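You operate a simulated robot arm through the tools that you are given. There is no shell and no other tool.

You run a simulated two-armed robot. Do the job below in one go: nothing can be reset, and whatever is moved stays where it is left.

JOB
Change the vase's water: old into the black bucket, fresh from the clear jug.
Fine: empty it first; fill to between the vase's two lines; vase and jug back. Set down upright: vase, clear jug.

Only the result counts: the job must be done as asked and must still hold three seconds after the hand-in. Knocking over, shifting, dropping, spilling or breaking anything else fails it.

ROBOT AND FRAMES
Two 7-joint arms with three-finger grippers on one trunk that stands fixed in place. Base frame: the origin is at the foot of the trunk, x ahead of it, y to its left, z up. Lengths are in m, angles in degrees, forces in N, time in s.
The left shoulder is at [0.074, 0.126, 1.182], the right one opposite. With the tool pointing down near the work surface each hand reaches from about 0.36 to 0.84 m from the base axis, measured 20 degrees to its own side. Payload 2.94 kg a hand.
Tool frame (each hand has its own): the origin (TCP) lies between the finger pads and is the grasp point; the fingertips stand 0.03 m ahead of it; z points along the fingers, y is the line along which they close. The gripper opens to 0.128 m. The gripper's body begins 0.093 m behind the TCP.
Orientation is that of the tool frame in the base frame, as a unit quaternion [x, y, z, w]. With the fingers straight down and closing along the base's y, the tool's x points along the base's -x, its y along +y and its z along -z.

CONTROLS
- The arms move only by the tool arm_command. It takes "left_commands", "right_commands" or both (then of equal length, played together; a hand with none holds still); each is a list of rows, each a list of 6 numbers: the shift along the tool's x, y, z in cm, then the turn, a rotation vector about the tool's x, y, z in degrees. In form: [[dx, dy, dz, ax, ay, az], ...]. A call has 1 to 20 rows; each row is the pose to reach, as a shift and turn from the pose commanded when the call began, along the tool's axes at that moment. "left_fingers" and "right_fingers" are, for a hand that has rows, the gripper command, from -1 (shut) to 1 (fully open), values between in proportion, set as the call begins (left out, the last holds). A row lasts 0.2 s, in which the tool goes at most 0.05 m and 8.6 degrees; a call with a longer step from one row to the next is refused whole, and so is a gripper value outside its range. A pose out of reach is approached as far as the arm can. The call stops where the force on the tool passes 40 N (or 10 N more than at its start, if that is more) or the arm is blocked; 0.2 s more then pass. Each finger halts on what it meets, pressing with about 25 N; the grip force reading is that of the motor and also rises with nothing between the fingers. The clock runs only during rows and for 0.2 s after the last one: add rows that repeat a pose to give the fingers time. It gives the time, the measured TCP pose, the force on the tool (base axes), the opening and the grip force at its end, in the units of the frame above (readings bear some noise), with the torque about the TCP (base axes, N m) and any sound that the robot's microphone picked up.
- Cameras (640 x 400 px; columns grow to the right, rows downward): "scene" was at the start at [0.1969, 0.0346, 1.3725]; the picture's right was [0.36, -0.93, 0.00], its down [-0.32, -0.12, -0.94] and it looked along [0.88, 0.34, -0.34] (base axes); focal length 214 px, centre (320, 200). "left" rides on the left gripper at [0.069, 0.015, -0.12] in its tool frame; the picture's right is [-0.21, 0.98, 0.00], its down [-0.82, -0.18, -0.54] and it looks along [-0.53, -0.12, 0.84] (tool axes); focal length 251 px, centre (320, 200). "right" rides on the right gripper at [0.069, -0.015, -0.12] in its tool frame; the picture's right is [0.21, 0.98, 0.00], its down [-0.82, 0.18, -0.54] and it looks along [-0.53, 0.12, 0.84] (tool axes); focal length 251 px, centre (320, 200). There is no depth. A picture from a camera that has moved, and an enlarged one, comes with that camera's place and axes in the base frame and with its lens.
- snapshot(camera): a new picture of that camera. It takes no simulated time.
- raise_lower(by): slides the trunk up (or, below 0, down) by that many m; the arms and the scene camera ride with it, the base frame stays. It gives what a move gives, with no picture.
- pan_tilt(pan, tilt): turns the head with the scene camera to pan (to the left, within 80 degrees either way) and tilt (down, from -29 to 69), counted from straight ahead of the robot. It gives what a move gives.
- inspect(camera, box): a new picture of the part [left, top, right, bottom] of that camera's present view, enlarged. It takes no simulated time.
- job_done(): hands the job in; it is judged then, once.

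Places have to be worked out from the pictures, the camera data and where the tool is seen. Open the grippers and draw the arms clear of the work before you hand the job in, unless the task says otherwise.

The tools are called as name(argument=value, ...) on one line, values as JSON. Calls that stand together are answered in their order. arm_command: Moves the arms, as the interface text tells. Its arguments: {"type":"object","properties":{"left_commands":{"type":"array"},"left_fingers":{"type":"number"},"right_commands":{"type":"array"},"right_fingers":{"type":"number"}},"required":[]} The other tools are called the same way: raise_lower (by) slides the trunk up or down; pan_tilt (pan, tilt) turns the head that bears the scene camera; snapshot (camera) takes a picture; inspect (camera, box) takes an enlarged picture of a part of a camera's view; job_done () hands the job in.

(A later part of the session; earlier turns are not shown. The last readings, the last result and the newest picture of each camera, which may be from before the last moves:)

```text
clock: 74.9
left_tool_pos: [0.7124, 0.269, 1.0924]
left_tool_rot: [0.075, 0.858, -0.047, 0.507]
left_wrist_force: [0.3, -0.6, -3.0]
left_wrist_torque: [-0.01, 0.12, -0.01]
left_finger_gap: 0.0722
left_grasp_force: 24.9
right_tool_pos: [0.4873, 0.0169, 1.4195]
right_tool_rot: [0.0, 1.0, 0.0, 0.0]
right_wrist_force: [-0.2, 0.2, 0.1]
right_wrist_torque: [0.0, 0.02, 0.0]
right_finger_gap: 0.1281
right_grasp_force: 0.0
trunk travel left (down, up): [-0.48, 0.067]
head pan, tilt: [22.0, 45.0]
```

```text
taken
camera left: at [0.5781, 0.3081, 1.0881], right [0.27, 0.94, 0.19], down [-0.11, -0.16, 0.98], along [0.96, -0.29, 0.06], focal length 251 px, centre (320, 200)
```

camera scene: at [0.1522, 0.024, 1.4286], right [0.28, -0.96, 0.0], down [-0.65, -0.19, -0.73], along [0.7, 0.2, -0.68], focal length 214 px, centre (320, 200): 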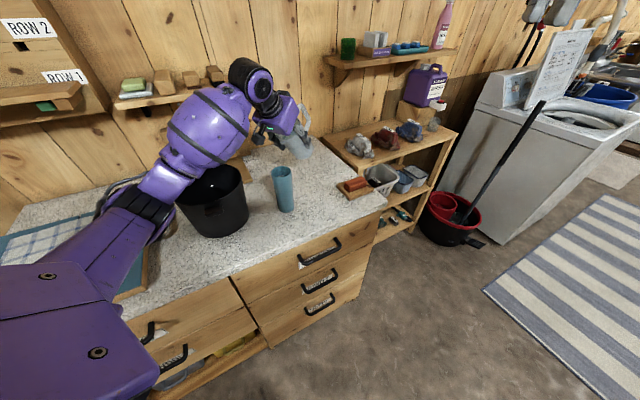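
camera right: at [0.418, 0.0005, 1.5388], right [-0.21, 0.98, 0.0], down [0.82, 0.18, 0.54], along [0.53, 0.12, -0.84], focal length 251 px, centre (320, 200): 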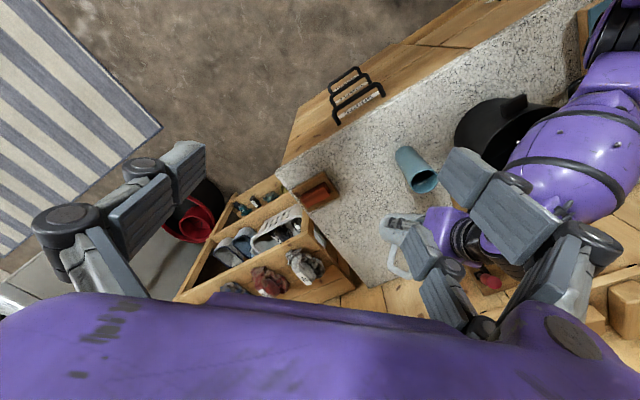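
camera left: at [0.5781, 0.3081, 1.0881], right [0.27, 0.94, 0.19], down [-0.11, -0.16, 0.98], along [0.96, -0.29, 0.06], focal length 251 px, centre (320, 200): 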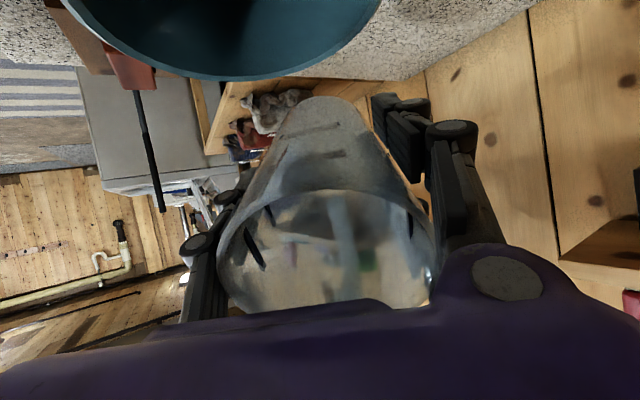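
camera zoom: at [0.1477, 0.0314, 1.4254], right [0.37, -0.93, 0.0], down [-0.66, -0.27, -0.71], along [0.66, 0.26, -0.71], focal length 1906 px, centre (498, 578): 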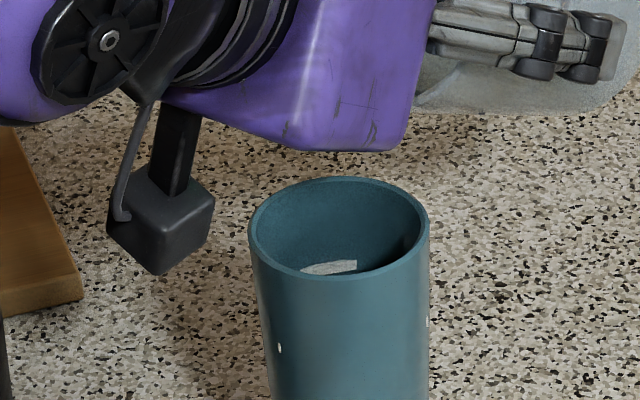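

The load has fallen from about 4.4 N to 3.0–3.4 N, so water probably is flowing unseen. I tilt the jug back to 45° to stop the flow and check.

arm_command(left_commands=[[0, 0, 0, 0, 5, 0], [0, 0, 0, 0, 10, 0], [0, 0, 0, 0, 16, 0], [0, 0, 0, 0, 16, 0]])

inspect(camera="right", box=[405, 155, 441, 195])

arm_command(left_commands=[[0, 0, 0, 0, 0, 0]])

arm_command(left_commands=[[0, 0, 0, 0, 0, 0]])

arm_command(left_commands=[[0, 0, 0, 0, 0, 0]])

arm_command(left_commands=[[0, 0, 0, 0, 0, 0]])

```text
clock: 75.9
left_tool_pos: [0.7118, 0.2686, 1.0913]
left_tool_rot: [0.079, 0.92, -0.034, 0.383]
left_wrist_force: [0.3, 0.9, -3.2]
left_wrist_torque: [0.02, 0.1, -0.01]
left_finger_gap: 0.0723
left_grasp_force: 24.8
right_tool_pos: [0.4877, 0.0172, 1.4191]
right_tool_rot: [0.0, 1.0, 0.0, -0.001]
right_wrist_force: [0.1, 0.6, -0.2]
right_wrist_torque: [-0.01, -0.01, 0.0]
right_finger_gap: 0.128
right_grasp_force: 0.1
trunk travel left (down, up): [-0.48, 0.067]
head pan, tilt: [22.0, 45.0]
```

```text
10.00 times, centred on (423, 175) of right
camera zoom: at [0.4179, 0.0018, 1.5387], right [-0.21, 0.98, 0.0], down [0.82, 0.18, 0.54], along [0.53, 0.12, -0.84], focal length 2514 px, centre (-710, 450)
```

zoom: 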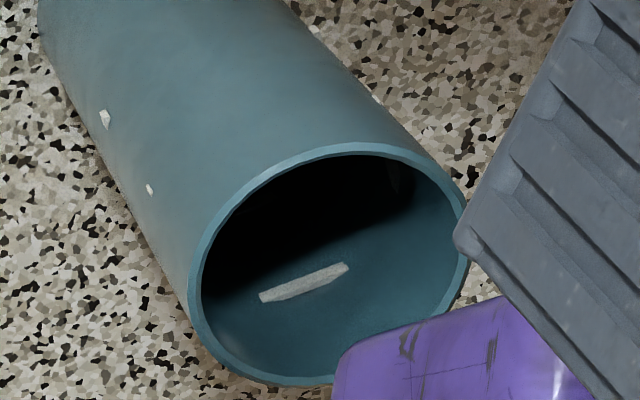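

```text
clock: 76.3
left_tool_pos: [0.7129, 0.269, 1.09]
left_tool_rot: [0.079, 0.92, -0.035, 0.383]
left_wrist_force: [0.7, 0.6, -3.8]
left_wrist_torque: [0.04, 0.12, -0.01]
left_finger_gap: 0.0718
left_grasp_force: 25.4
right_tool_pos: [0.4877, 0.017, 1.4188]
right_tool_rot: [0.001, 1.0, 0.0, -0.001]
right_wrist_force: [-0.5, 0.5, -0.1]
right_wrist_torque: [0.01, 0.03, -0.01]
right_finger_gap: 0.1282
right_grasp_force: 0.0
trunk travel left (down, up): [-0.48, 0.067]
head pan, tilt: [22.0, 45.0]
```

```text
clock: 76.7
left_tool_pos: [0.7123, 0.2678, 1.0912]
left_tool_rot: [0.08, 0.92, -0.035, 0.383]
left_wrist_force: [0.3, -0.8, -4.1]
left_wrist_torque: [0.0, 0.09, 0.03]
left_finger_gap: 0.0723
left_grasp_force: 24.8
right_tool_pos: [0.4883, 0.0173, 1.419]
right_tool_rot: [-0.001, 1.0, 0.0, -0.001]
right_wrist_force: [0.9, -0.1, 0.2]
right_wrist_torque: [0.01, -0.04, 0.0]
right_finger_gap: 0.1278
right_grasp_force: 0.0
trunk travel left (down, up): [-0.48, 0.067]
head pan, tilt: [22.0, 45.0]
```

```text
clock: 77.1
left_tool_pos: [0.7119, 0.2697, 1.0912]
left_tool_rot: [0.079, 0.92, -0.033, 0.382]
left_wrist_force: [-0.3, 0.4, -3.2]
left_wrist_torque: [0.02, 0.1, 0.01]
left_finger_gap: 0.0721
left_grasp_force: 25.1
right_tool_pos: [0.488, 0.0172, 1.4188]
right_tool_rot: [0.0, 1.0, -0.001, 0.0]
right_wrist_force: [0.0, 0.7, 0.6]
right_wrist_torque: [0.05, 0.01, 0.03]
right_finger_gap: 0.1279
right_grasp_force: 0.1
trunk travel left (down, up): [-0.48, 0.067]
head pan, tilt: [22.0, 45.0]
```

```text
clock: 77.5
left_tool_pos: [0.7135, 0.2691, 1.0919]
left_tool_rot: [0.08, 0.919, -0.035, 0.383]
left_wrist_force: [-0.1, 0.1, -3.7]
left_wrist_torque: [0.03, 0.11, 0.01]
left_finger_gap: 0.0722
left_grasp_force: 24.7
right_tool_pos: [0.4879, 0.0171, 1.4181]
right_tool_rot: [0.0, 1.0, 0.0, 0.0]
right_wrist_force: [0.4, 0.0, 0.4]
right_wrist_torque: [0.02, 0.01, -0.01]
right_finger_gap: 0.1281
right_grasp_force: 0.0
trunk travel left (down, up): [-0.48, 0.067]
head pan, tilt: [22.0, 45.0]
```

The averaged load is now about 3.6 N against 4.3 N before, so roughly 70 ml left the jug. I bring the jug upright and up, leaning it slightly, so that the hand camera looks straight down into the vase.

arm_command(left_commands=[[-0.6, 0, -0.8, 0, 7.5, 0], [-1.2, 0, -1.6, 0, 15, 0], [-1.75, 0, -2.4, 0, 22.5, 0], [-2.3, 0, -3.2, 0, 30, 0], [-2.9, 0, -4.1, 0, 37.5, 0], [-3.5, 0, -4.9, 0, 45, 0], [-4.1, 0, -5.7, 0, 52.5, 0], [-4.68, 0, -6.49, 0, 60, 0], [-4.68, 0, -6.49, 0, 60, 0]])

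snapshot(camera="left")

inspect(camera="right", box=[395, 145, 445, 200])

```text
clock: 79.5
left_tool_pos: [0.7009, 0.2736, 1.17]
left_tool_rot: [0.086, 0.988, 0.009, -0.127]
left_wrist_force: [0.2, 0.6, -3.5]
left_wrist_torque: [-0.03, 0.1, 0.0]
left_finger_gap: 0.0724
left_grasp_force: 24.7
right_tool_pos: [0.4878, 0.0186, 1.4185]
right_tool_rot: [-0.001, 1.0, 0.0, 0.0]
right_wrist_force: [0.8, 1.1, -0.5]
right_wrist_torque: [-0.04, -0.02, 0.03]
right_finger_gap: 0.1278
right_grasp_force: 0.1
trunk travel left (down, up): [-0.48, 0.067]
head pan, tilt: [22.0, 45.0]
```

```text
taken
camera left: at [0.6668, 0.2958, 1.3032], right [0.37, 0.93, -0.06], down [0.89, -0.34, 0.31], along [0.27, -0.17, -0.95], focal length 251 px, centre (320, 200)
```

left: 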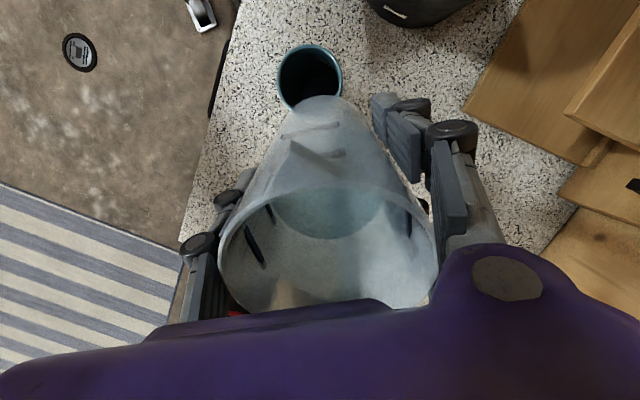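

```text
7.27 times, centred on (420, 172) of right
camera zoom: at [0.4176, 0.0031, 1.5387], right [-0.22, 0.98, 0.0], down [0.82, 0.18, 0.54], along [0.53, 0.12, -0.84], focal length 1829 px, centre (-407, 400)
```

zoom: 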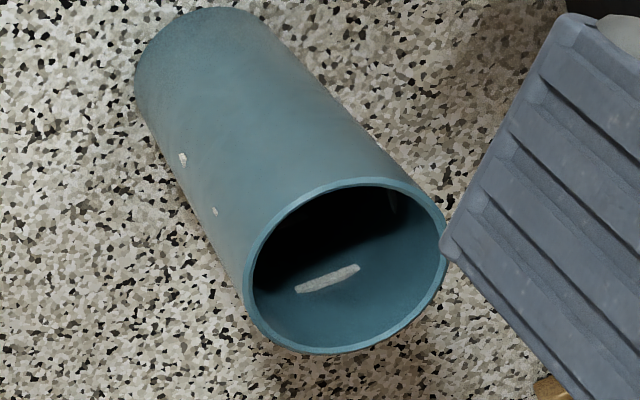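

inspect(camera="left", box=[265, 35, 355, 115])

inspect(camera="left", box=[210, 90, 450, 310])

```text
5.00 times, centred on (310, 75) of left
camera zoom: at [0.6668, 0.2958, 1.3032], right [0.37, 0.93, -0.06], down [0.89, -0.34, 0.31], along [0.27, -0.17, -0.95], focal length 1257 px, centre (370, 825)
```

zoom: 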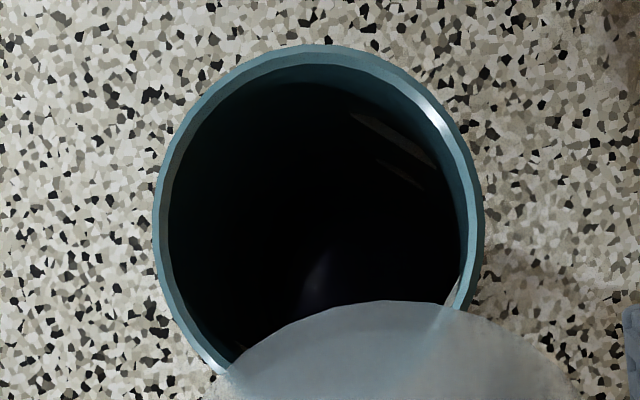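

```text
1.82 times, centred on (330, 200) of left
camera zoom: at [0.6668, 0.2958, 1.3032], right [0.37, 0.93, -0.06], down [0.89, -0.34, 0.31], along [0.27, -0.17, -0.95], focal length 457 px, centre (302, 200)
```

zoom: 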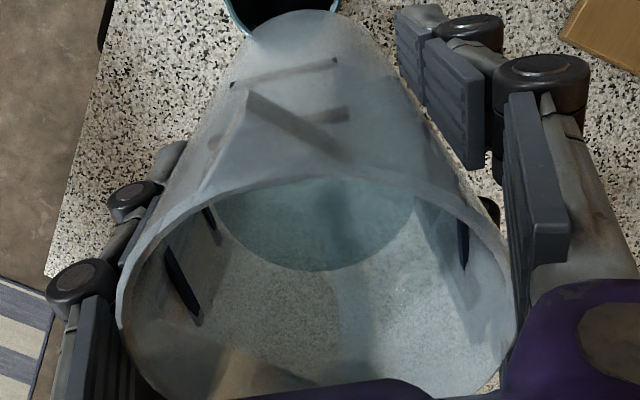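

The jug's level fell about 1.7 cm, which agrees with roughly 70 ml poured, and the vase shows a faint reflection below its lower dash. My model of the flow gives about 95 ml more at 69–70° of tilt; I return to the pouring position, slightly higher for clearance.

arm_command(left_commands=[[-0.3, 0, 0.6, 0, -7.5, 0], [-0.65, 0, 1.25, 0, -15, 0], [-1.0, 0, 1.85, 0, -22.5, 0], [-1.35, 0, 2.5, 0, -30, 0], [-1.65, 0, 3.1, 0, -37.5, 0], [-2.0, 0, 3.75, 0, -45, 0], [-2.35, 0, 4.4, 0, -52.5, 0], [-2.66, 0, 4.98, 0, -60, 0], [-2.66, 0, 4.98, 0, -60, 0]])

arm_command(left_commands=[[0, 0, 0, 0, -4, 0], [0, 0, 0, 0, -8, 0], [0, 0, 0, 0, -12, 0], [0, 0, 0, 0, -14, 0], [0, 0, 0, 0, -14, 0]])

inspect(camera="scene", box=[275, 120, 335, 190])

inspect(camera="right", box=[385, 145, 455, 225])

```text
clock: 81.5
left_tool_pos: [0.7128, 0.2689, 1.116]
left_tool_rot: [0.08, 0.919, -0.034, 0.383]
left_wrist_force: [-0.6, -1.0, -4.2]
left_wrist_torque: [-0.02, 0.11, -0.01]
left_finger_gap: 0.0723
left_grasp_force: 25.5
right_tool_pos: [0.4876, 0.0171, 1.4196]
right_tool_rot: [-0.001, 1.0, 0.0, 0.0]
right_wrist_force: [-0.1, -0.3, -0.2]
right_wrist_torque: [0.03, 0.01, -0.01]
right_finger_gap: 0.1278
right_grasp_force: 0.1
trunk travel left (down, up): [-0.48, 0.067]
head pan, tilt: [22.0, 45.0]
```

```text
clock: 82.7
left_tool_pos: [0.713, 0.2683, 1.1167]
left_tool_rot: [0.075, 0.867, -0.044, 0.492]
left_wrist_force: [0.1, -0.1, -3.8]
left_wrist_torque: [0.02, 0.11, -0.02]
left_finger_gap: 0.0724
left_grasp_force: 24.7
right_tool_pos: [0.4884, 0.0165, 1.4198]
right_tool_rot: [0.001, 1.0, 0.0, 0.001]
right_wrist_force: [0.4, -0.1, -0.7]
right_wrist_torque: [0.02, 0.0, -0.02]
right_finger_gap: 0.1282
right_grasp_force: 0.1
trunk travel left (down, up): [-0.48, 0.067]
head pan, tilt: [22.0, 45.0]
```

```text
5.71 times, centred on (305, 155) of scene
camera zoom: at [0.1477, 0.0314, 1.4254], right [0.37, -0.93, 0.0], down [-0.66, -0.27, -0.71], along [0.66, 0.27, -0.71], focal length 1226 px, centre (406, 457)
```

zoom: 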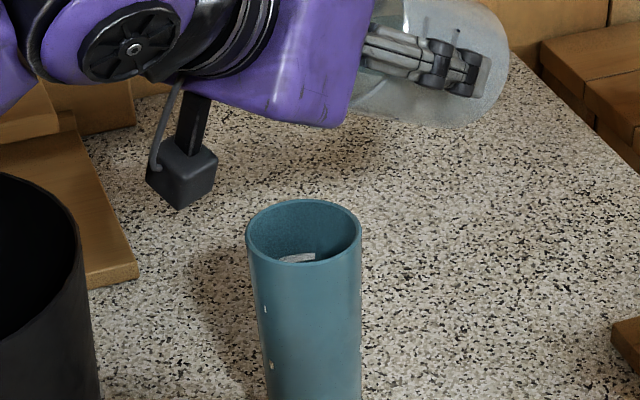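

```text
5.00 times, centred on (420, 185) of right
camera zoom: at [0.4181, 0.0015, 1.5387], right [-0.21, 0.98, 0.0], down [0.82, 0.18, 0.54], along [0.53, 0.12, -0.84], focal length 1257 px, centre (-180, 275)
```

zoom: 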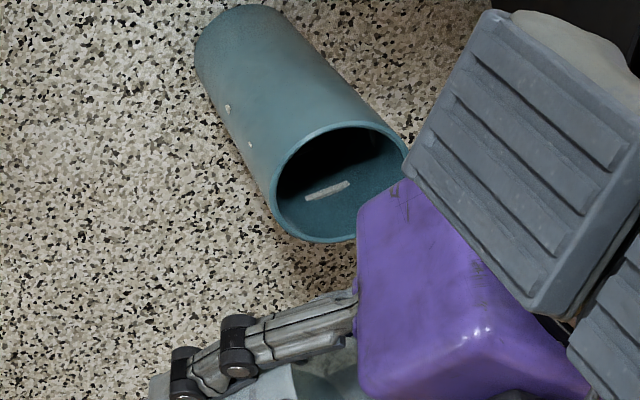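

The jug is at 59°, just short of renewed flow, with the counter around the vase still dry. I pour on at half a degree per row to about 66.5°.

arm_command(left_commands=[[0, 0, 0, 0, -0.5, 0], [0, 0, 0, 0, -1.0, 0], [0, 0, 0, 0, -1.5, 0], [0, 0, 0, 0, -2.0, 0], [0, 0, 0, 0, -2.5, 0], [0, 0, 0, 0, -3.0, 0], [0, 0, 0, 0, -3.5, 0], [0, 0, 0, 0, -4.0, 0], [0, 0, 0, 0, -4.5, 0], [0, 0, 0, 0, -5.0, 0], [0, 0, 0, 0, -5.5, 0], [0, 0, 0, 0, -6.0, 0], [0, 0, 0, 0, -6.5, 0], [0, 0, 0, 0, -7.0, 0], [0, 0, 0, 0, -7.3, 0], [0, 0, 0, 0, -7.3, 0], [0, 0, 0, 0, -7.3, 0]])

inspect(camera="right", box=[385, 145, 455, 225])

inspect(camera="scene", box=[275, 120, 335, 190])

```text
clock: 86.3
left_tool_pos: [0.7125, 0.2683, 1.1154]
left_tool_rot: [0.072, 0.833, -0.049, 0.546]
left_wrist_force: [-0.8, 0.5, -2.2]
left_wrist_torque: [0.02, 0.11, 0.0]
left_finger_gap: 0.0724
left_grasp_force: 25.2
right_tool_pos: [0.4882, 0.0169, 1.4194]
right_tool_rot: [0.0, 1.0, 0.0, 0.0]
right_wrist_force: [-0.6, -0.2, 0.9]
right_wrist_torque: [-0.01, 0.0, -0.02]
right_finger_gap: 0.1279
right_grasp_force: 0.0
trunk travel left (down, up): [-0.48, 0.067]
head pan, tilt: [22.0, 45.0]
```

```text
5.00 times, centred on (420, 185) of right
camera zoom: at [0.418, 0.0016, 1.5387], right [-0.21, 0.98, 0.0], down [0.82, 0.18, 0.54], along [0.53, 0.12, -0.84], focal length 1257 px, centre (-180, 275)
```

zoom: 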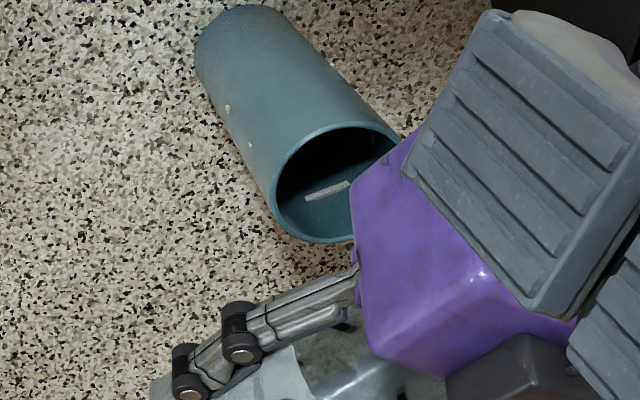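

```text
5.71 times, centred on (305, 155) of scene
camera zoom: at [0.1476, 0.0314, 1.4254], right [0.37, -0.93, 0.0], down [-0.66, -0.27, -0.71], along [0.66, 0.27, -0.71], focal length 1226 px, centre (406, 457)
```

zoom: 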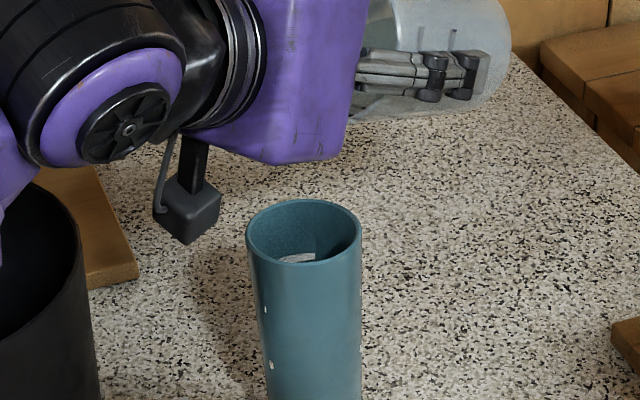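

The load reads about 2.2 N. I tilt back and take the viewing pose again to check both levels.

arm_command(left_commands=[[0, 0, 0, 0, 5, 0], [0, 0, 0, 0, 12, 0], [0, 0, 0, 0, 19, 0], [0, 0, 0, 0, 21.5, 0]])

arm_command(left_commands=[[-0.4, 0, -0.6, 0, 7.5, 0], [-0.75, 0, -1.2, 0, 15, 0], [-1.1, 0, -1.8, 0, 22.5, 0], [-1.45, 0, -2.4, 0, 30, 0], [-1.85, 0, -3.0, 0, 37.5, 0], [-2.2, 0, -3.6, 0, 45, 0], [-2.6, 0, -4.2, 0, 52.5, 0], [-2.98, 0, -4.79, 0, 60, 0], [-2.98, 0, -4.79, 0, 60, 0]])

inspect(camera="left", box=[265, 35, 355, 115])

inspect(camera="left", box=[210, 90, 450, 310])

inspect(camera="right", box=[405, 155, 441, 195])

```text
clock: 87.3
left_tool_pos: [0.7116, 0.2684, 1.1153]
left_tool_rot: [0.081, 0.921, -0.036, 0.38]
left_wrist_force: [0.7, 0.8, -2.6]
left_wrist_torque: [0.01, 0.12, -0.03]
left_finger_gap: 0.0722
left_grasp_force: 24.7
right_tool_pos: [0.4872, 0.0177, 1.4191]
right_tool_rot: [0.0, 1.0, 0.0, 0.001]
right_wrist_force: [-0.4, -0.2, -0.1]
right_wrist_torque: [0.04, 0.03, 0.04]
right_finger_gap: 0.1282
right_grasp_force: 0.1
trunk travel left (down, up): [-0.48, 0.067]
head pan, tilt: [22.0, 45.0]
```

```text
clock: 89.3
left_tool_pos: [0.7007, 0.2722, 1.1709]
left_tool_rot: [0.086, 0.988, 0.009, -0.129]
left_wrist_force: [0.0, 1.2, -2.9]
left_wrist_torque: [-0.01, 0.05, 0.04]
left_finger_gap: 0.0725
left_grasp_force: 25.0
right_tool_pos: [0.4873, 0.0176, 1.4195]
right_tool_rot: [0.0, 1.0, -0.002, 0.0]
right_wrist_force: [0.8, 0.1, -0.1]
right_wrist_torque: [-0.06, -0.01, -0.03]
right_finger_gap: 0.128
right_grasp_force: 0.1
trunk travel left (down, up): [-0.48, 0.067]
head pan, tilt: [22.0, 45.0]
```

```text
5.00 times, centred on (310, 75) of left
camera zoom: at [0.6667, 0.2943, 1.3039], right [0.37, 0.93, -0.06], down [0.89, -0.34, 0.31], along [0.27, -0.17, -0.95], focal length 1257 px, centre (370, 825)
```

zoom: 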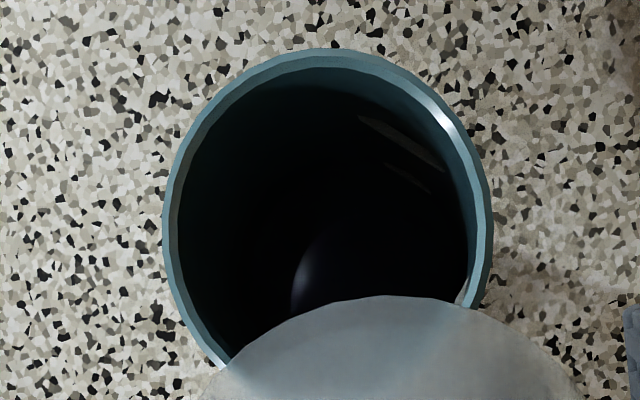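

```text
1.82 times, centred on (330, 200) of left
camera zoom: at [0.6667, 0.2943, 1.3039], right [0.37, 0.93, -0.06], down [0.89, -0.34, 0.31], along [0.27, -0.17, -0.95], focal length 457 px, centre (302, 200)
```

zoom: 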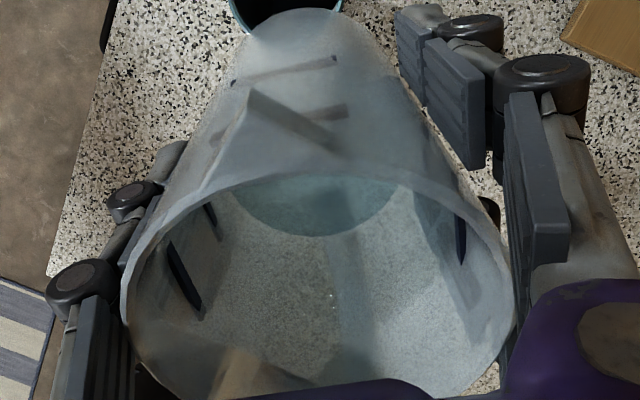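

```text
10.00 times, centred on (423, 175) of right
camera zoom: at [0.4175, 0.0031, 1.5387], right [-0.22, 0.98, 0.0], down [0.82, 0.18, 0.54], along [0.53, 0.12, -0.84], focal length 2514 px, centre (-710, 450)
```

zoom: 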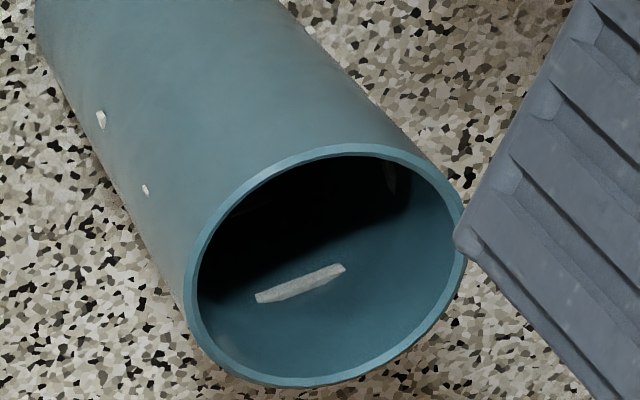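

The jug's level has now dropped about 3.6 cm in all, i.e. roughly 130–150 ml poured, and nothing is spilled. To pin the amount down, I take several weight readings of the jug.

arm_command(left_commands=[[0, 0, 0, 0, 0, 0]])

arm_command(left_commands=[[0, 0, 0, 0, 0, 0]])

arm_command(left_commands=[[0, 0, 0, 0, 0, 0]])

arm_command(left_commands=[[0, 0, 0, 0, 0, 0]])

arm_command(left_commands=[[0, 0, 0, 0, 0, 0]])

arm_command(left_commands=[[0, 0, 0, 0, 0, 0]])

```text
clock: 89.7
left_tool_pos: [0.7003, 0.2705, 1.171]
left_tool_rot: [0.087, 0.988, 0.01, -0.129]
left_wrist_force: [0.1, 0.1, -3.7]
left_wrist_torque: [0.01, 0.04, -0.01]
left_finger_gap: 0.0724
left_grasp_force: 25.0
right_tool_pos: [0.488, 0.0172, 1.4203]
right_tool_rot: [0.0, 1.0, 0.001, 0.0]
right_wrist_force: [0.3, -0.4, 1.2]
right_wrist_torque: [0.0, 0.04, 0.0]
right_finger_gap: 0.1281
right_grasp_force: 0.1
trunk travel left (down, up): [-0.48, 0.067]
head pan, tilt: [22.0, 45.0]
```

```text
clock: 90.1
left_tool_pos: [0.6999, 0.2705, 1.1694]
left_tool_rot: [0.086, 0.988, 0.01, -0.13]
left_wrist_force: [-0.8, -0.5, -2.3]
left_wrist_torque: [0.02, 0.03, -0.03]
left_finger_gap: 0.0723
left_grasp_force: 25.4
right_tool_pos: [0.4879, 0.0156, 1.42]
right_tool_rot: [0.0, 1.0, 0.0, 0.0]
right_wrist_force: [-0.4, 0.9, 0.1]
right_wrist_torque: [-0.01, 0.02, 0.0]
right_finger_gap: 0.1282
right_grasp_force: 0.0
trunk travel left (down, up): [-0.48, 0.067]
head pan, tilt: [22.0, 45.0]
```

```text
clock: 90.5
left_tool_pos: [0.7, 0.271, 1.1714]
left_tool_rot: [0.086, 0.988, 0.01, -0.13]
left_wrist_force: [-0.2, -1.0, -3.1]
left_wrist_torque: [-0.02, 0.05, 0.02]
left_finger_gap: 0.0725
left_grasp_force: 24.8
right_tool_pos: [0.4873, 0.0173, 1.4179]
right_tool_rot: [0.001, 1.0, 0.0, -0.001]
right_wrist_force: [0.5, -0.2, -0.5]
right_wrist_torque: [0.02, 0.0, -0.02]
right_finger_gap: 0.1281
right_grasp_force: 0.0
trunk travel left (down, up): [-0.48, 0.067]
head pan, tilt: [22.0, 45.0]
```

```text
clock: 90.9
left_tool_pos: [0.6997, 0.2714, 1.1715]
left_tool_rot: [0.085, 0.988, 0.009, -0.13]
left_wrist_force: [0.5, -0.2, -3.5]
left_wrist_torque: [0.02, 0.07, 0.04]
left_finger_gap: 0.0723
left_grasp_force: 25.2
right_tool_pos: [0.4887, 0.0172, 1.4198]
right_tool_rot: [-0.001, 1.0, 0.0, 0.0]
right_wrist_force: [-0.8, -0.1, 0.0]
right_wrist_torque: [0.03, 0.02, -0.01]
right_finger_gap: 0.128
right_grasp_force: 0.1
trunk travel left (down, up): [-0.48, 0.067]
head pan, tilt: [22.0, 45.0]
```

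```text
clock: 91.3
left_tool_pos: [0.6998, 0.2708, 1.1703]
left_tool_rot: [0.086, 0.988, 0.01, -0.129]
left_wrist_force: [0.0, -0.1, -2.8]
left_wrist_torque: [-0.03, 0.07, 0.01]
left_finger_gap: 0.0725
left_grasp_force: 25.2
right_tool_pos: [0.4886, 0.0176, 1.4192]
right_tool_rot: [0.0, 1.0, 0.001, 0.0]
right_wrist_force: [0.7, -0.3, 0.5]
right_wrist_torque: [-0.02, 0.02, 0.01]
right_finger_gap: 0.1278
right_grasp_force: 0.0
trunk travel left (down, up): [-0.48, 0.067]
head pan, tilt: [22.0, 45.0]
```

```text
clock: 91.7
left_tool_pos: [0.6989, 0.2719, 1.1707]
left_tool_rot: [0.086, 0.988, 0.01, -0.13]
left_wrist_force: [-0.1, -0.1, -2.4]
left_wrist_torque: [0.0, 0.09, 0.01]
left_finger_gap: 0.0724
left_grasp_force: 25.3
right_tool_pos: [0.4884, 0.0168, 1.4188]
right_tool_rot: [0.0, 1.0, 0.001, 0.0]
right_wrist_force: [-0.3, 0.0, 0.0]
right_wrist_torque: [-0.02, -0.02, -0.02]
right_finger_gap: 0.128
right_grasp_force: 0.1
trunk travel left (down, up): [-0.48, 0.067]
head pan, tilt: [22.0, 45.0]
```

The average is about 2.9 N against 4.3 N at the start, so about 140 ml is in the vase: by my estimate a little below the middle of the two lines. I add some 18 ml by pouring once more to 68°.

arm_command(left_commands=[[-0.3, 0, 0.6, 0, -7.5, 0], [-0.65, 0, 1.25, 0, -15, 0], [-1.0, 0, 1.85, 0, -22.5, 0], [-1.35, 0, 2.5, 0, -30, 0], [-1.65, 0, 3.1, 0, -37.5, 0], [-2.0, 0, 3.75, 0, -45, 0], [-2.35, 0, 4.4, 0, -52.5, 0], [-2.66, 0, 4.98, 0, -60, 0], [-2.66, 0, 4.98, 0, -66, 0], [-2.66, 0, 4.98, 0, -72, 0], [-2.66, 0, 4.98, 0, -77, 0], [-2.66, 0, 4.98, 0, -79, 0], [-2.66, 0, 4.98, 0, -79, 0]])

inspect(camera="scene", box=[275, 120, 335, 190])

```text
clock: 94.5
left_tool_pos: [0.7137, 0.2682, 1.1157]
left_tool_rot: [0.072, 0.844, -0.047, 0.529]
left_wrist_force: [0.0, 0.8, -3.9]
left_wrist_torque: [0.05, 0.1, 0.01]
left_finger_gap: 0.0727
left_grasp_force: 25.1
right_tool_pos: [0.4874, 0.0175, 1.4193]
right_tool_rot: [0.001, 1.0, 0.0, 0.0]
right_wrist_force: [-0.7, -0.2, -0.6]
right_wrist_torque: [0.01, 0.02, 0.02]
right_finger_gap: 0.1278
right_grasp_force: 0.1
trunk travel left (down, up): [-0.48, 0.067]
head pan, tilt: [22.0, 45.0]
```

```text
5.71 times, centred on (305, 155) of scene
camera zoom: at [0.1476, 0.0314, 1.4255], right [0.37, -0.93, 0.0], down [-0.66, -0.27, -0.71], along [0.66, 0.27, -0.71], focal length 1226 px, centre (406, 457)
```

zoom: 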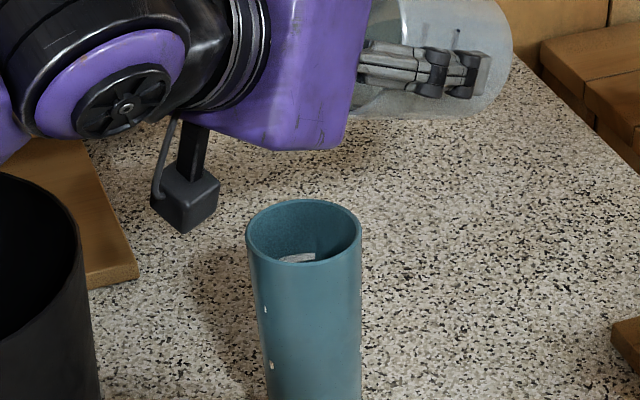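

The jug stands at 64°. I tilt slowly to 68.2°, hold briefly and come back to 45° in one go.

arm_command(left_commands=[[0, 0, 0, 0, -0.6, 0], [0, 0, 0, 0, -1.2, 0], [0, 0, 0, 0, -1.8, 0], [0, 0, 0, 0, -2.4, 0], [0, 0, 0, 0, -3.0, 0], [0, 0, 0, 0, -3.5, 0], [0, 0, 0, 0, -4.0, 0], [0, 0, 0, 0, -4.0, 0], [0, 0, 0, 0, -4.0, 0], [0, 0, 0, 0, -4.0, 0], [0, 0, 0, 0, 2, 0], [0, 0, 0, 0, 9, 0], [0, 0, 0, 0, 16, 0], [0, 0, 0, 0, 19, 0]])

arm_command(left_commands=[[-0.4, 0, -0.6, 0, 7.5, 0], [-0.75, 0, -1.2, 0, 15, 0], [-1.1, 0, -1.8, 0, 22.5, 0], [-1.45, 0, -2.4, 0, 30, 0], [-1.85, 0, -3.0, 0, 37.5, 0], [-2.2, 0, -3.6, 0, 45, 0], [-2.6, 0, -4.2, 0, 52.5, 0], [-2.98, 0, -4.79, 0, 60, 0], [-2.98, 0, -4.79, 0, 60, 0]])

inspect(camera="left", box=[265, 35, 355, 115])

inspect(camera="left", box=[210, 90, 450, 310])

inspect(camera="right", box=[405, 155, 441, 195])

```text
clock: 97.5
left_tool_pos: [0.712, 0.2692, 1.114]
left_tool_rot: [0.08, 0.921, -0.035, 0.38]
left_wrist_force: [-0.8, -0.3, -2.3]
left_wrist_torque: [0.01, 0.06, 0.01]
left_finger_gap: 0.0721
left_grasp_force: 24.8
right_tool_pos: [0.4879, 0.0164, 1.419]
right_tool_rot: [0.0, 1.0, 0.0, 0.0]
right_wrist_force: [0.4, -0.2, 0.0]
right_wrist_torque: [0.01, 0.0, -0.02]
right_finger_gap: 0.1278
right_grasp_force: 0.0
trunk travel left (down, up): [-0.48, 0.067]
head pan, tilt: [22.0, 45.0]
```

```text
clock: 99.5
left_tool_pos: [0.7008, 0.273, 1.1715]
left_tool_rot: [0.086, 0.988, 0.009, -0.13]
left_wrist_force: [0.8, 0.5, -2.6]
left_wrist_torque: [-0.04, 0.06, 0.04]
left_finger_gap: 0.0725
left_grasp_force: 24.9
right_tool_pos: [0.4874, 0.0185, 1.4189]
right_tool_rot: [0.0, 1.0, -0.001, 0.001]
right_wrist_force: [0.0, 1.5, 0.5]
right_wrist_torque: [-0.04, 0.01, -0.02]
right_finger_gap: 0.128
right_grasp_force: 0.1
trunk travel left (down, up): [-0.48, 0.067]
head pan, tilt: [22.0, 45.0]
```

```text
5.00 times, centred on (310, 75) of left
camera zoom: at [0.6674, 0.2951, 1.3046], right [0.37, 0.93, -0.06], down [0.89, -0.34, 0.31], along [0.27, -0.17, -0.95], focal length 1257 px, centre (370, 825)
```

zoom: 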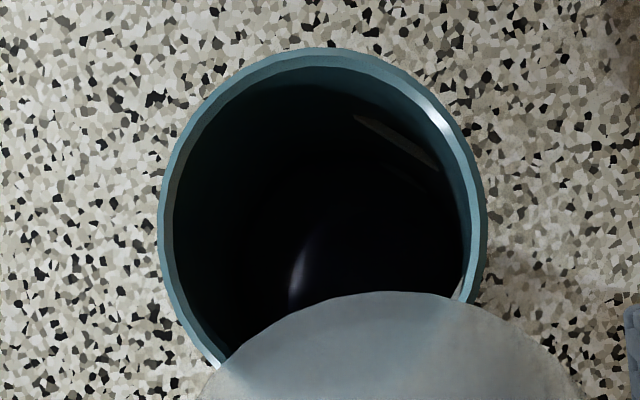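

```text
1.82 times, centred on (330, 200) of left
camera zoom: at [0.6674, 0.2951, 1.3046], right [0.37, 0.93, -0.06], down [0.89, -0.34, 0.31], along [0.27, -0.17, -0.95], focal length 457 px, centre (302, 200)
```

zoom: 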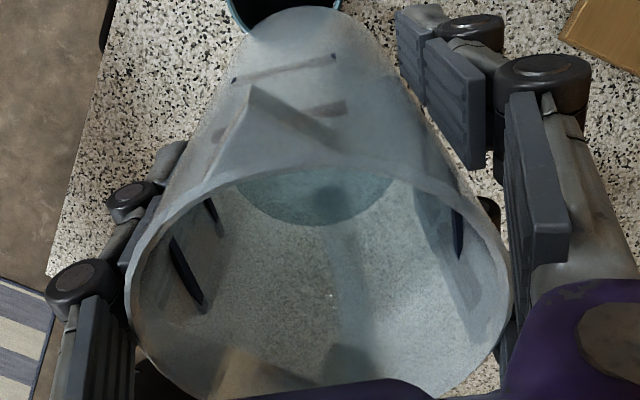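

```text
10.00 times, centred on (423, 175) of right
camera zoom: at [0.4176, 0.0031, 1.5387], right [-0.22, 0.98, 0.0], down [0.82, 0.18, 0.54], along [0.53, 0.12, -0.84], focal length 2514 px, centre (-710, 450)
```

zoom: 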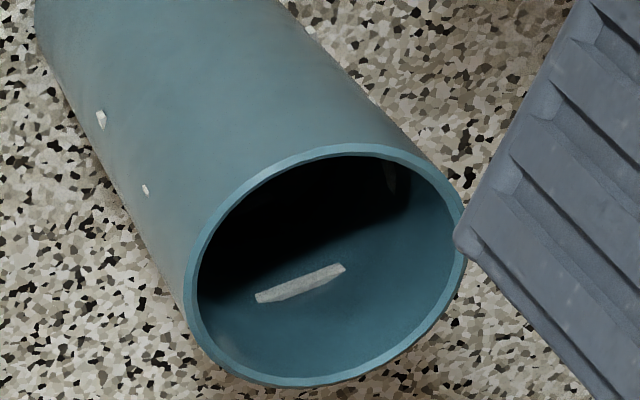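

The jug's level has dropped about 4.2 cm in total, i.e. about 160 ml poured. I look at the vase interior more closely for the surface against the two dashes.

inspect(camera="left", box=[285, 45, 340, 100])

inspect(camera="right", box=[412, 165, 436, 188])

```text
7.27 times, centred on (312, 72) of left
camera zoom: at [0.6674, 0.2951, 1.3046], right [0.37, 0.93, -0.06], down [0.89, -0.34, 0.31], along [0.27, -0.17, -0.95], focal length 1829 px, centre (374, 1127)
```

zoom: 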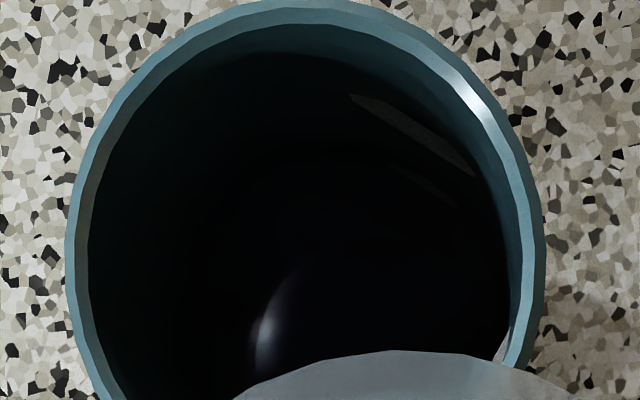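

```text
16.00 times, centred on (424, 176) of right
camera zoom: at [0.4176, 0.0031, 1.5387], right [-0.22, 0.98, 0.0], down [0.82, 0.18, 0.54], along [0.53, 0.12, -0.84], focal length 4023 px, centre (-1344, 576)
```

zoom: 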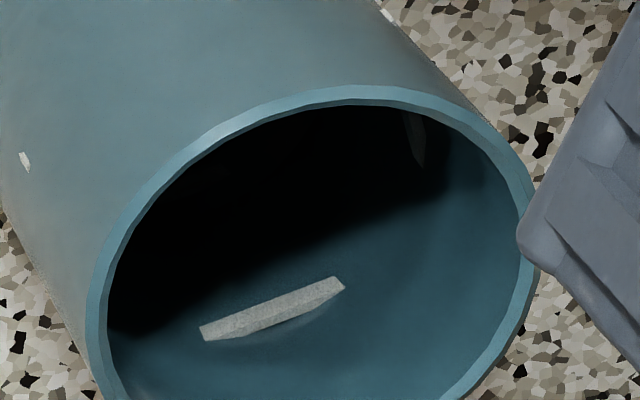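

Everything points to about 160 ml in the vase: the upper dash is dry and well above the water, the lower one looks submerged, and nothing is spilled. I bring the jug upright and 3 cm away from the vase, to return it.

arm_command(left_commands=[[-0.9, 0, -0.25, 0, -5, 0], [-1.9, 0, -0.5, 0, -10, 0], [-2.9, 0, -0.79, 0, -15.1, 0], [-2.9, 0, -0.79, 0, -15.1, 0]])

snapshot(camera="scene")

inspect(camera="scene", box=[250, 70, 390, 200])

```text
clock: 100.5
left_tool_pos: [0.7303, 0.2662, 1.1707]
left_tool_rot: [0.086, 0.996, -0.001, 0.002]
left_wrist_force: [-0.3, 0.4, -3.0]
left_wrist_torque: [-0.02, 0.06, -0.02]
left_finger_gap: 0.0722
left_grasp_force: 25.4
right_tool_pos: [0.4882, 0.0173, 1.4188]
right_tool_rot: [0.0, 1.0, 0.0, 0.0]
right_wrist_force: [0.5, -0.2, 0.2]
right_wrist_torque: [-0.04, 0.03, 0.01]
right_finger_gap: 0.1281
right_grasp_force: 0.0
trunk travel left (down, up): [-0.48, 0.067]
head pan, tilt: [22.0, 45.0]
```

```text
taken
camera scene: at [0.1475, 0.0314, 1.4255], right [0.37, -0.93, 0.0], down [-0.66, -0.27, -0.71], along [0.66, 0.27, -0.71], focal length 214 px, centre (320, 200)
```

scene: 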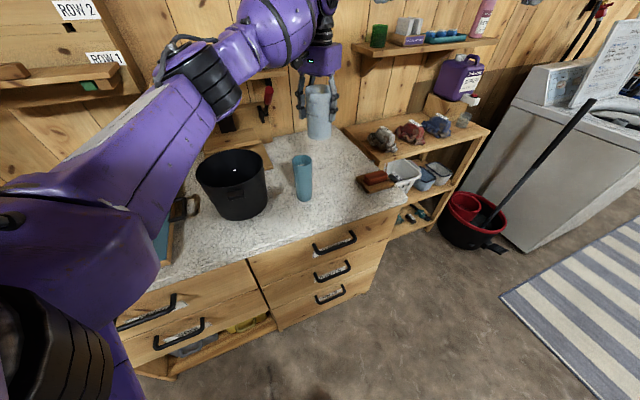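

```text
3.08 times, centred on (320, 135) of scene
camera zoom: at [0.1475, 0.0314, 1.4255], right [0.37, -0.93, 0.0], down [-0.66, -0.27, -0.71], along [0.66, 0.27, -0.71], focal length 660 px, centre (320, 400)
```

zoom: 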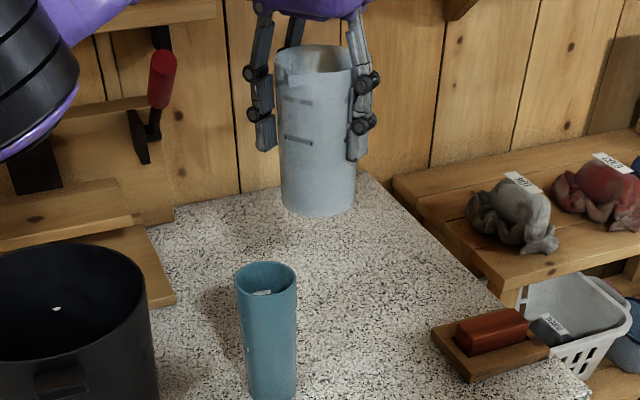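

The jug is upright and the counter is dry. I carry it back above its original place, turning the hand back to yaw 40°.

arm_command(left_commands=[[-0.4, -0.6, 0, 0, 0, -5], [-0.9, -1.35, 0, 0, 0, -12], [-1.4, -2.1, 0, 0, 0, -19], [-1.9, -2.85, 0, 0, 0, -26], [-2.45, -3.65, 0, 0, 0, -33], [-3.0, -4.45, 0, 0, 0, -40], [-3.5, -5.2, 0, 0, 0, -46.5], [-3.8, -5.68, 0, 0, 0, -50], [-3.8, -5.68, 0, 0, 0, -50]])

inspect(camera="scene", box=[250, 70, 410, 200])

snapshot(camera="left")

```text
clock: 102.5
left_tool_pos: [0.7573, 0.2046, 1.1704]
left_tool_rot: [-0.343, 0.939, -0.002, -0.001]
left_wrist_force: [0.0, -0.2, -2.5]
left_wrist_torque: [-0.03, 0.06, 0.0]
left_finger_gap: 0.0727
left_grasp_force: 25.6
right_tool_pos: [0.4877, 0.0167, 1.4176]
right_tool_rot: [0.0, 1.0, 0.001, 0.001]
right_wrist_force: [0.3, -0.6, -0.6]
right_wrist_torque: [0.03, 0.02, -0.01]
right_finger_gap: 0.1279
right_grasp_force: 0.0
trunk travel left (down, up): [-0.48, 0.067]
head pan, tilt: [22.0, 45.0]
```

```text
3.08 times, centred on (330, 135) of scene
camera zoom: at [0.1476, 0.0316, 1.4254], right [0.37, -0.93, 0.0], down [-0.66, -0.27, -0.71], along [0.66, 0.26, -0.71], focal length 660 px, centre (289, 400)
```

zoom: 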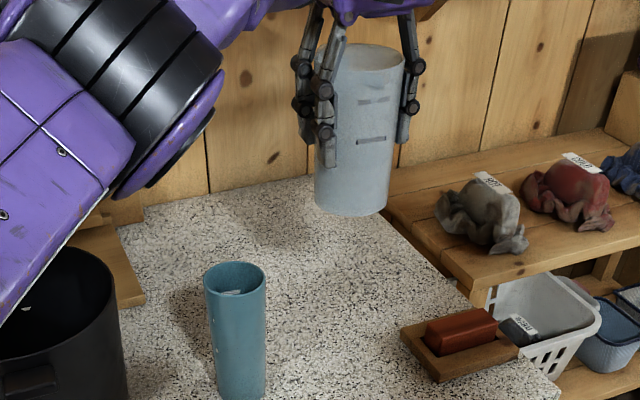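

```text
taken
camera left: at [0.6939, 0.1725, 1.2902], right [-0.47, 0.89, 0.0], down [0.74, 0.39, 0.54], along [0.48, 0.25, -0.84], focal length 251 px, centre (320, 200)
```

left: 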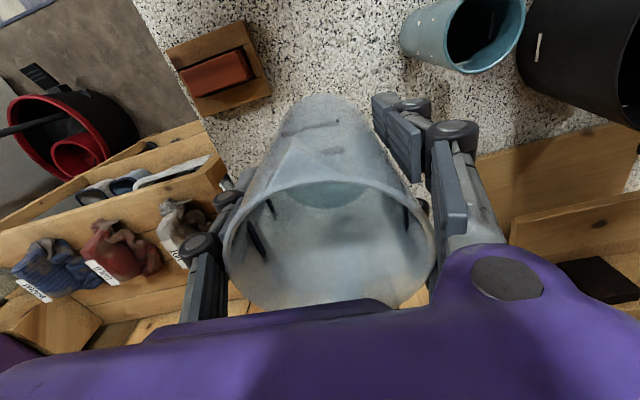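

The jug is above its spot. I lower it to about 1 cm over the counter.

arm_command(left_commands=[[0, 0, 1.0, 0, 0, 0], [0, 0, 3.5, 0, 0, 0], [0, 0, 6.0, 0, 0, 0], [0, 0, 8.5, 0, 0, 0], [0, 0, 11.0, 0, 0, 0], [0, 0, 13.5, 0, 0, 0], [0, 0, 15.7, 0, 0, 0], [0, 0, 17.4, 0, 0, 0], [0, 0, 18.4, 0, 0, 0], [0, 0, 18.4, 0, 0, 0]])

inspect(camera="scene", box=[250, 90, 410, 210])

snapshot(camera="left")

```text
clock: 104.7
left_tool_pos: [0.7568, 0.203, 0.9867]
left_tool_rot: [-0.342, 0.94, -0.002, 0.0]
left_wrist_force: [0.3, -0.4, -2.9]
left_wrist_torque: [-0.05, 0.06, 0.01]
left_finger_gap: 0.0725
left_grasp_force: 25.5
right_tool_pos: [0.4869, 0.0169, 1.4189]
right_tool_rot: [0.0, 1.0, 0.0, 0.0]
right_wrist_force: [-0.1, 0.2, 0.0]
right_wrist_torque: [-0.02, 0.01, 0.01]
right_finger_gap: 0.128
right_grasp_force: 0.2
trunk travel left (down, up): [-0.48, 0.067]
head pan, tilt: [22.0, 45.0]
```

```text
3.33 times, centred on (330, 150) of scene
camera zoom: at [0.1475, 0.0314, 1.4255], right [0.37, -0.93, 0.0], down [-0.66, -0.27, -0.71], along [0.66, 0.27, -0.71], focal length 715 px, centre (287, 367)
```

zoom: 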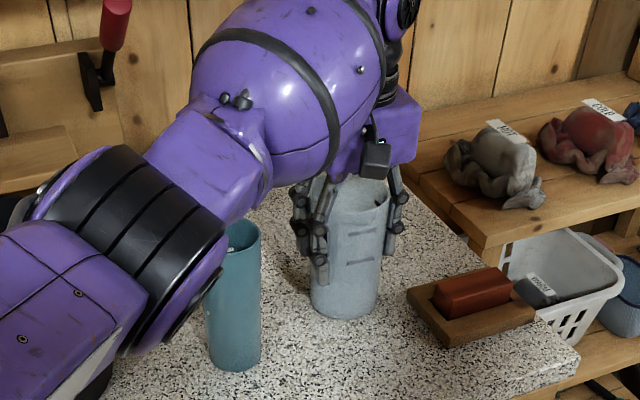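

```text
taken
camera left: at [0.6942, 0.1718, 1.1061], right [-0.46, 0.89, 0.0], down [0.74, 0.39, 0.54], along [0.48, 0.25, -0.84], focal length 251 px, centre (320, 200)
```

left: 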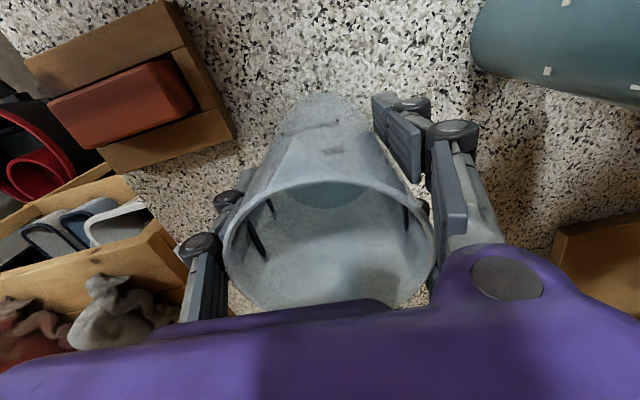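

All aligned. I lower the last centimetre gently and watch the force.

arm_command(left_commands=[[0, 0, 0.3, 0, 0, 0], [0, 0, 0.6, 0, 0, 0], [0, 0, 0.85, 0, 0, 0], [0, 0, 0.95, 0, 0, 0], [0, 0, 0.95, 0, 0, 0]])

```text
clock: 105.9
left_tool_pos: [0.7576, 0.2022, 0.979]
left_tool_rot: [-0.342, 0.94, -0.003, 0.003]
left_wrist_force: [6.6, 3.2, 15.4]
left_wrist_torque: [0.57, 0.04, -0.18]
left_finger_gap: 0.0721
left_grasp_force: 25.1
right_tool_pos: [0.486, 0.0163, 1.4196]
right_tool_rot: [0.0, 1.0, 0.0, 0.001]
right_wrist_force: [1.3, -0.1, 0.3]
right_wrist_torque: [0.0, 0.0, 0.03]
right_finger_gap: 0.128
right_grasp_force: 0.0
trunk travel left (down, up): [-0.48, 0.067]
head pan, tilt: [22.0, 45.0]
```

The jug is down and being pressed with about 15 N, so I ease the hand up by about 1.5 mm before releasing.

arm_command(left_commands=[[0, 0, -0.08, 0, 0, 0], [0, 0, -0.15, 0, 0, 0], [0, 0, -0.15, 0, 0, 0]])

inspect(camera="scene", box=[290, 110, 390, 200])

```text
clock: 106.7
left_tool_pos: [0.7572, 0.2037, 0.9784]
left_tool_rot: [-0.342, 0.94, -0.002, 0.001]
left_wrist_force: [5.7, -0.9, 11.2]
left_wrist_torque: [0.38, -0.3, -0.15]
left_finger_gap: 0.072
left_grasp_force: 25.0
right_tool_pos: [0.4877, 0.0157, 1.4202]
right_tool_rot: [0.0, 1.0, 0.0, 0.001]
right_wrist_force: [0.5, -0.5, 0.1]
right_wrist_torque: [0.0, 0.0, -0.03]
right_finger_gap: 0.1281
right_grasp_force: 0.1
trunk travel left (down, up): [-0.48, 0.067]
head pan, tilt: [22.0, 45.0]
```

```text
4.44 times, centred on (340, 155) of scene
camera zoom: at [0.1467, 0.0308, 1.4255], right [0.37, -0.93, 0.0], down [-0.66, -0.26, -0.71], along [0.66, 0.27, -0.71], focal length 953 px, centre (231, 400)
```

zoom: 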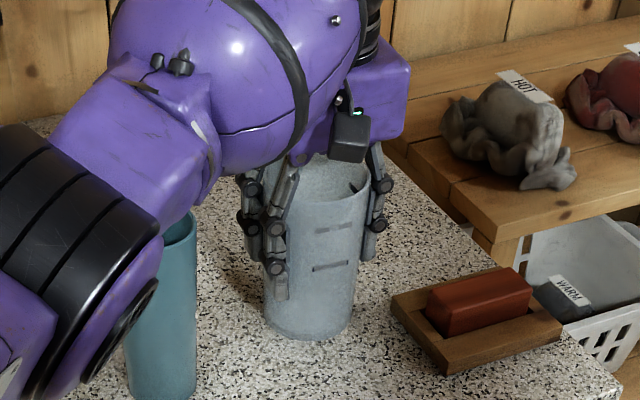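

It still presses with about 11 N; I raise a further 1.5 mm.

arm_command(left_commands=[[0, 0, -0.08, 0, 0, 0], [0, 0, -0.15, 0, 0, 0], [0, 0, -0.15, 0, 0, 0]])

```text
clock: 107.5
left_tool_pos: [0.7551, 0.2038, 0.9793]
left_tool_rot: [-0.341, 0.94, -0.001, -0.001]
left_wrist_force: [0.6, -3.7, 3.9]
left_wrist_torque: [-0.07, -0.12, -0.06]
left_finger_gap: 0.072
left_grasp_force: 25.3
right_tool_pos: [0.486, 0.0165, 1.419]
right_tool_rot: [-0.001, 1.0, -0.001, 0.0]
right_wrist_force: [-0.1, 0.7, -0.7]
right_wrist_torque: [0.03, 0.03, 0.0]
right_finger_gap: 0.1279
right_grasp_force: 0.0
trunk travel left (down, up): [-0.48, 0.067]
head pan, tilt: [22.0, 45.0]
```

The residual force is small, as it was just after gripping. I open the fingers to about 11 cm.

arm_command(left_commands=[[0, 0, 0, 0, 0, 0], [0, 0, 0, 0, 0, 0], [0, 0, 0, 0, 0, 0], [0, 0, 0, 0, 0, 0]], left_fingers=0.7)

snapshot(camera="left")

inspect(camera="scene", box=[290, 110, 390, 200])

```text
clock: 108.5
left_tool_pos: [0.7557, 0.2039, 0.9799]
left_tool_rot: [-0.342, 0.94, -0.002, 0.001]
left_wrist_force: [0.2, -0.1, -0.2]
left_wrist_torque: [-0.01, -0.04, -0.01]
left_finger_gap: 0.1089
left_grasp_force: 0.1
right_tool_pos: [0.4867, 0.0161, 1.4181]
right_tool_rot: [0.0, 1.0, 0.0, 0.001]
right_wrist_force: [0.6, 0.5, -0.1]
right_wrist_torque: [0.02, -0.02, -0.01]
right_finger_gap: 0.1279
right_grasp_force: 0.0
trunk travel left (down, up): [-0.48, 0.067]
head pan, tilt: [22.0, 45.0]
```

```text
taken
camera left: at [0.6933, 0.1713, 1.0998], right [-0.46, 0.89, 0.0], down [0.74, 0.39, 0.54], along [0.48, 0.25, -0.84], focal length 251 px, centre (320, 200)
```

left: 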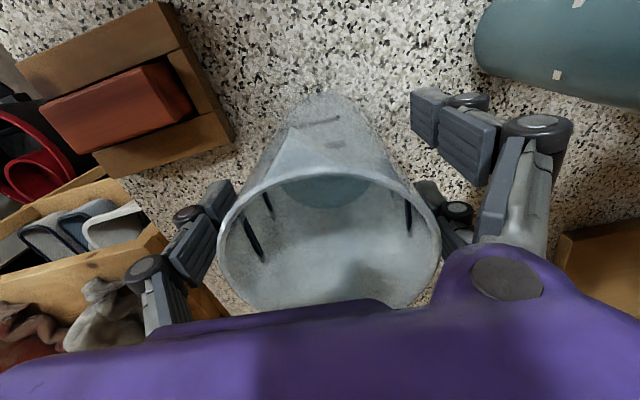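

```text
4.44 times, centred on (340, 155) of scene
camera zoom: at [0.1472, 0.0312, 1.4255], right [0.37, -0.93, 0.0], down [-0.66, -0.27, -0.71], along [0.66, 0.27, -0.71], focal length 953 px, centre (231, 400)
```

zoom: 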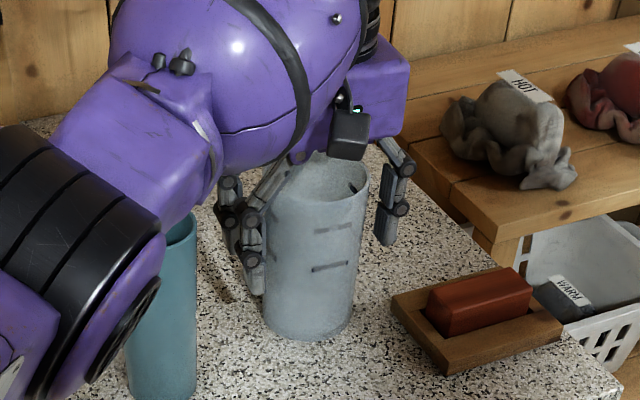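

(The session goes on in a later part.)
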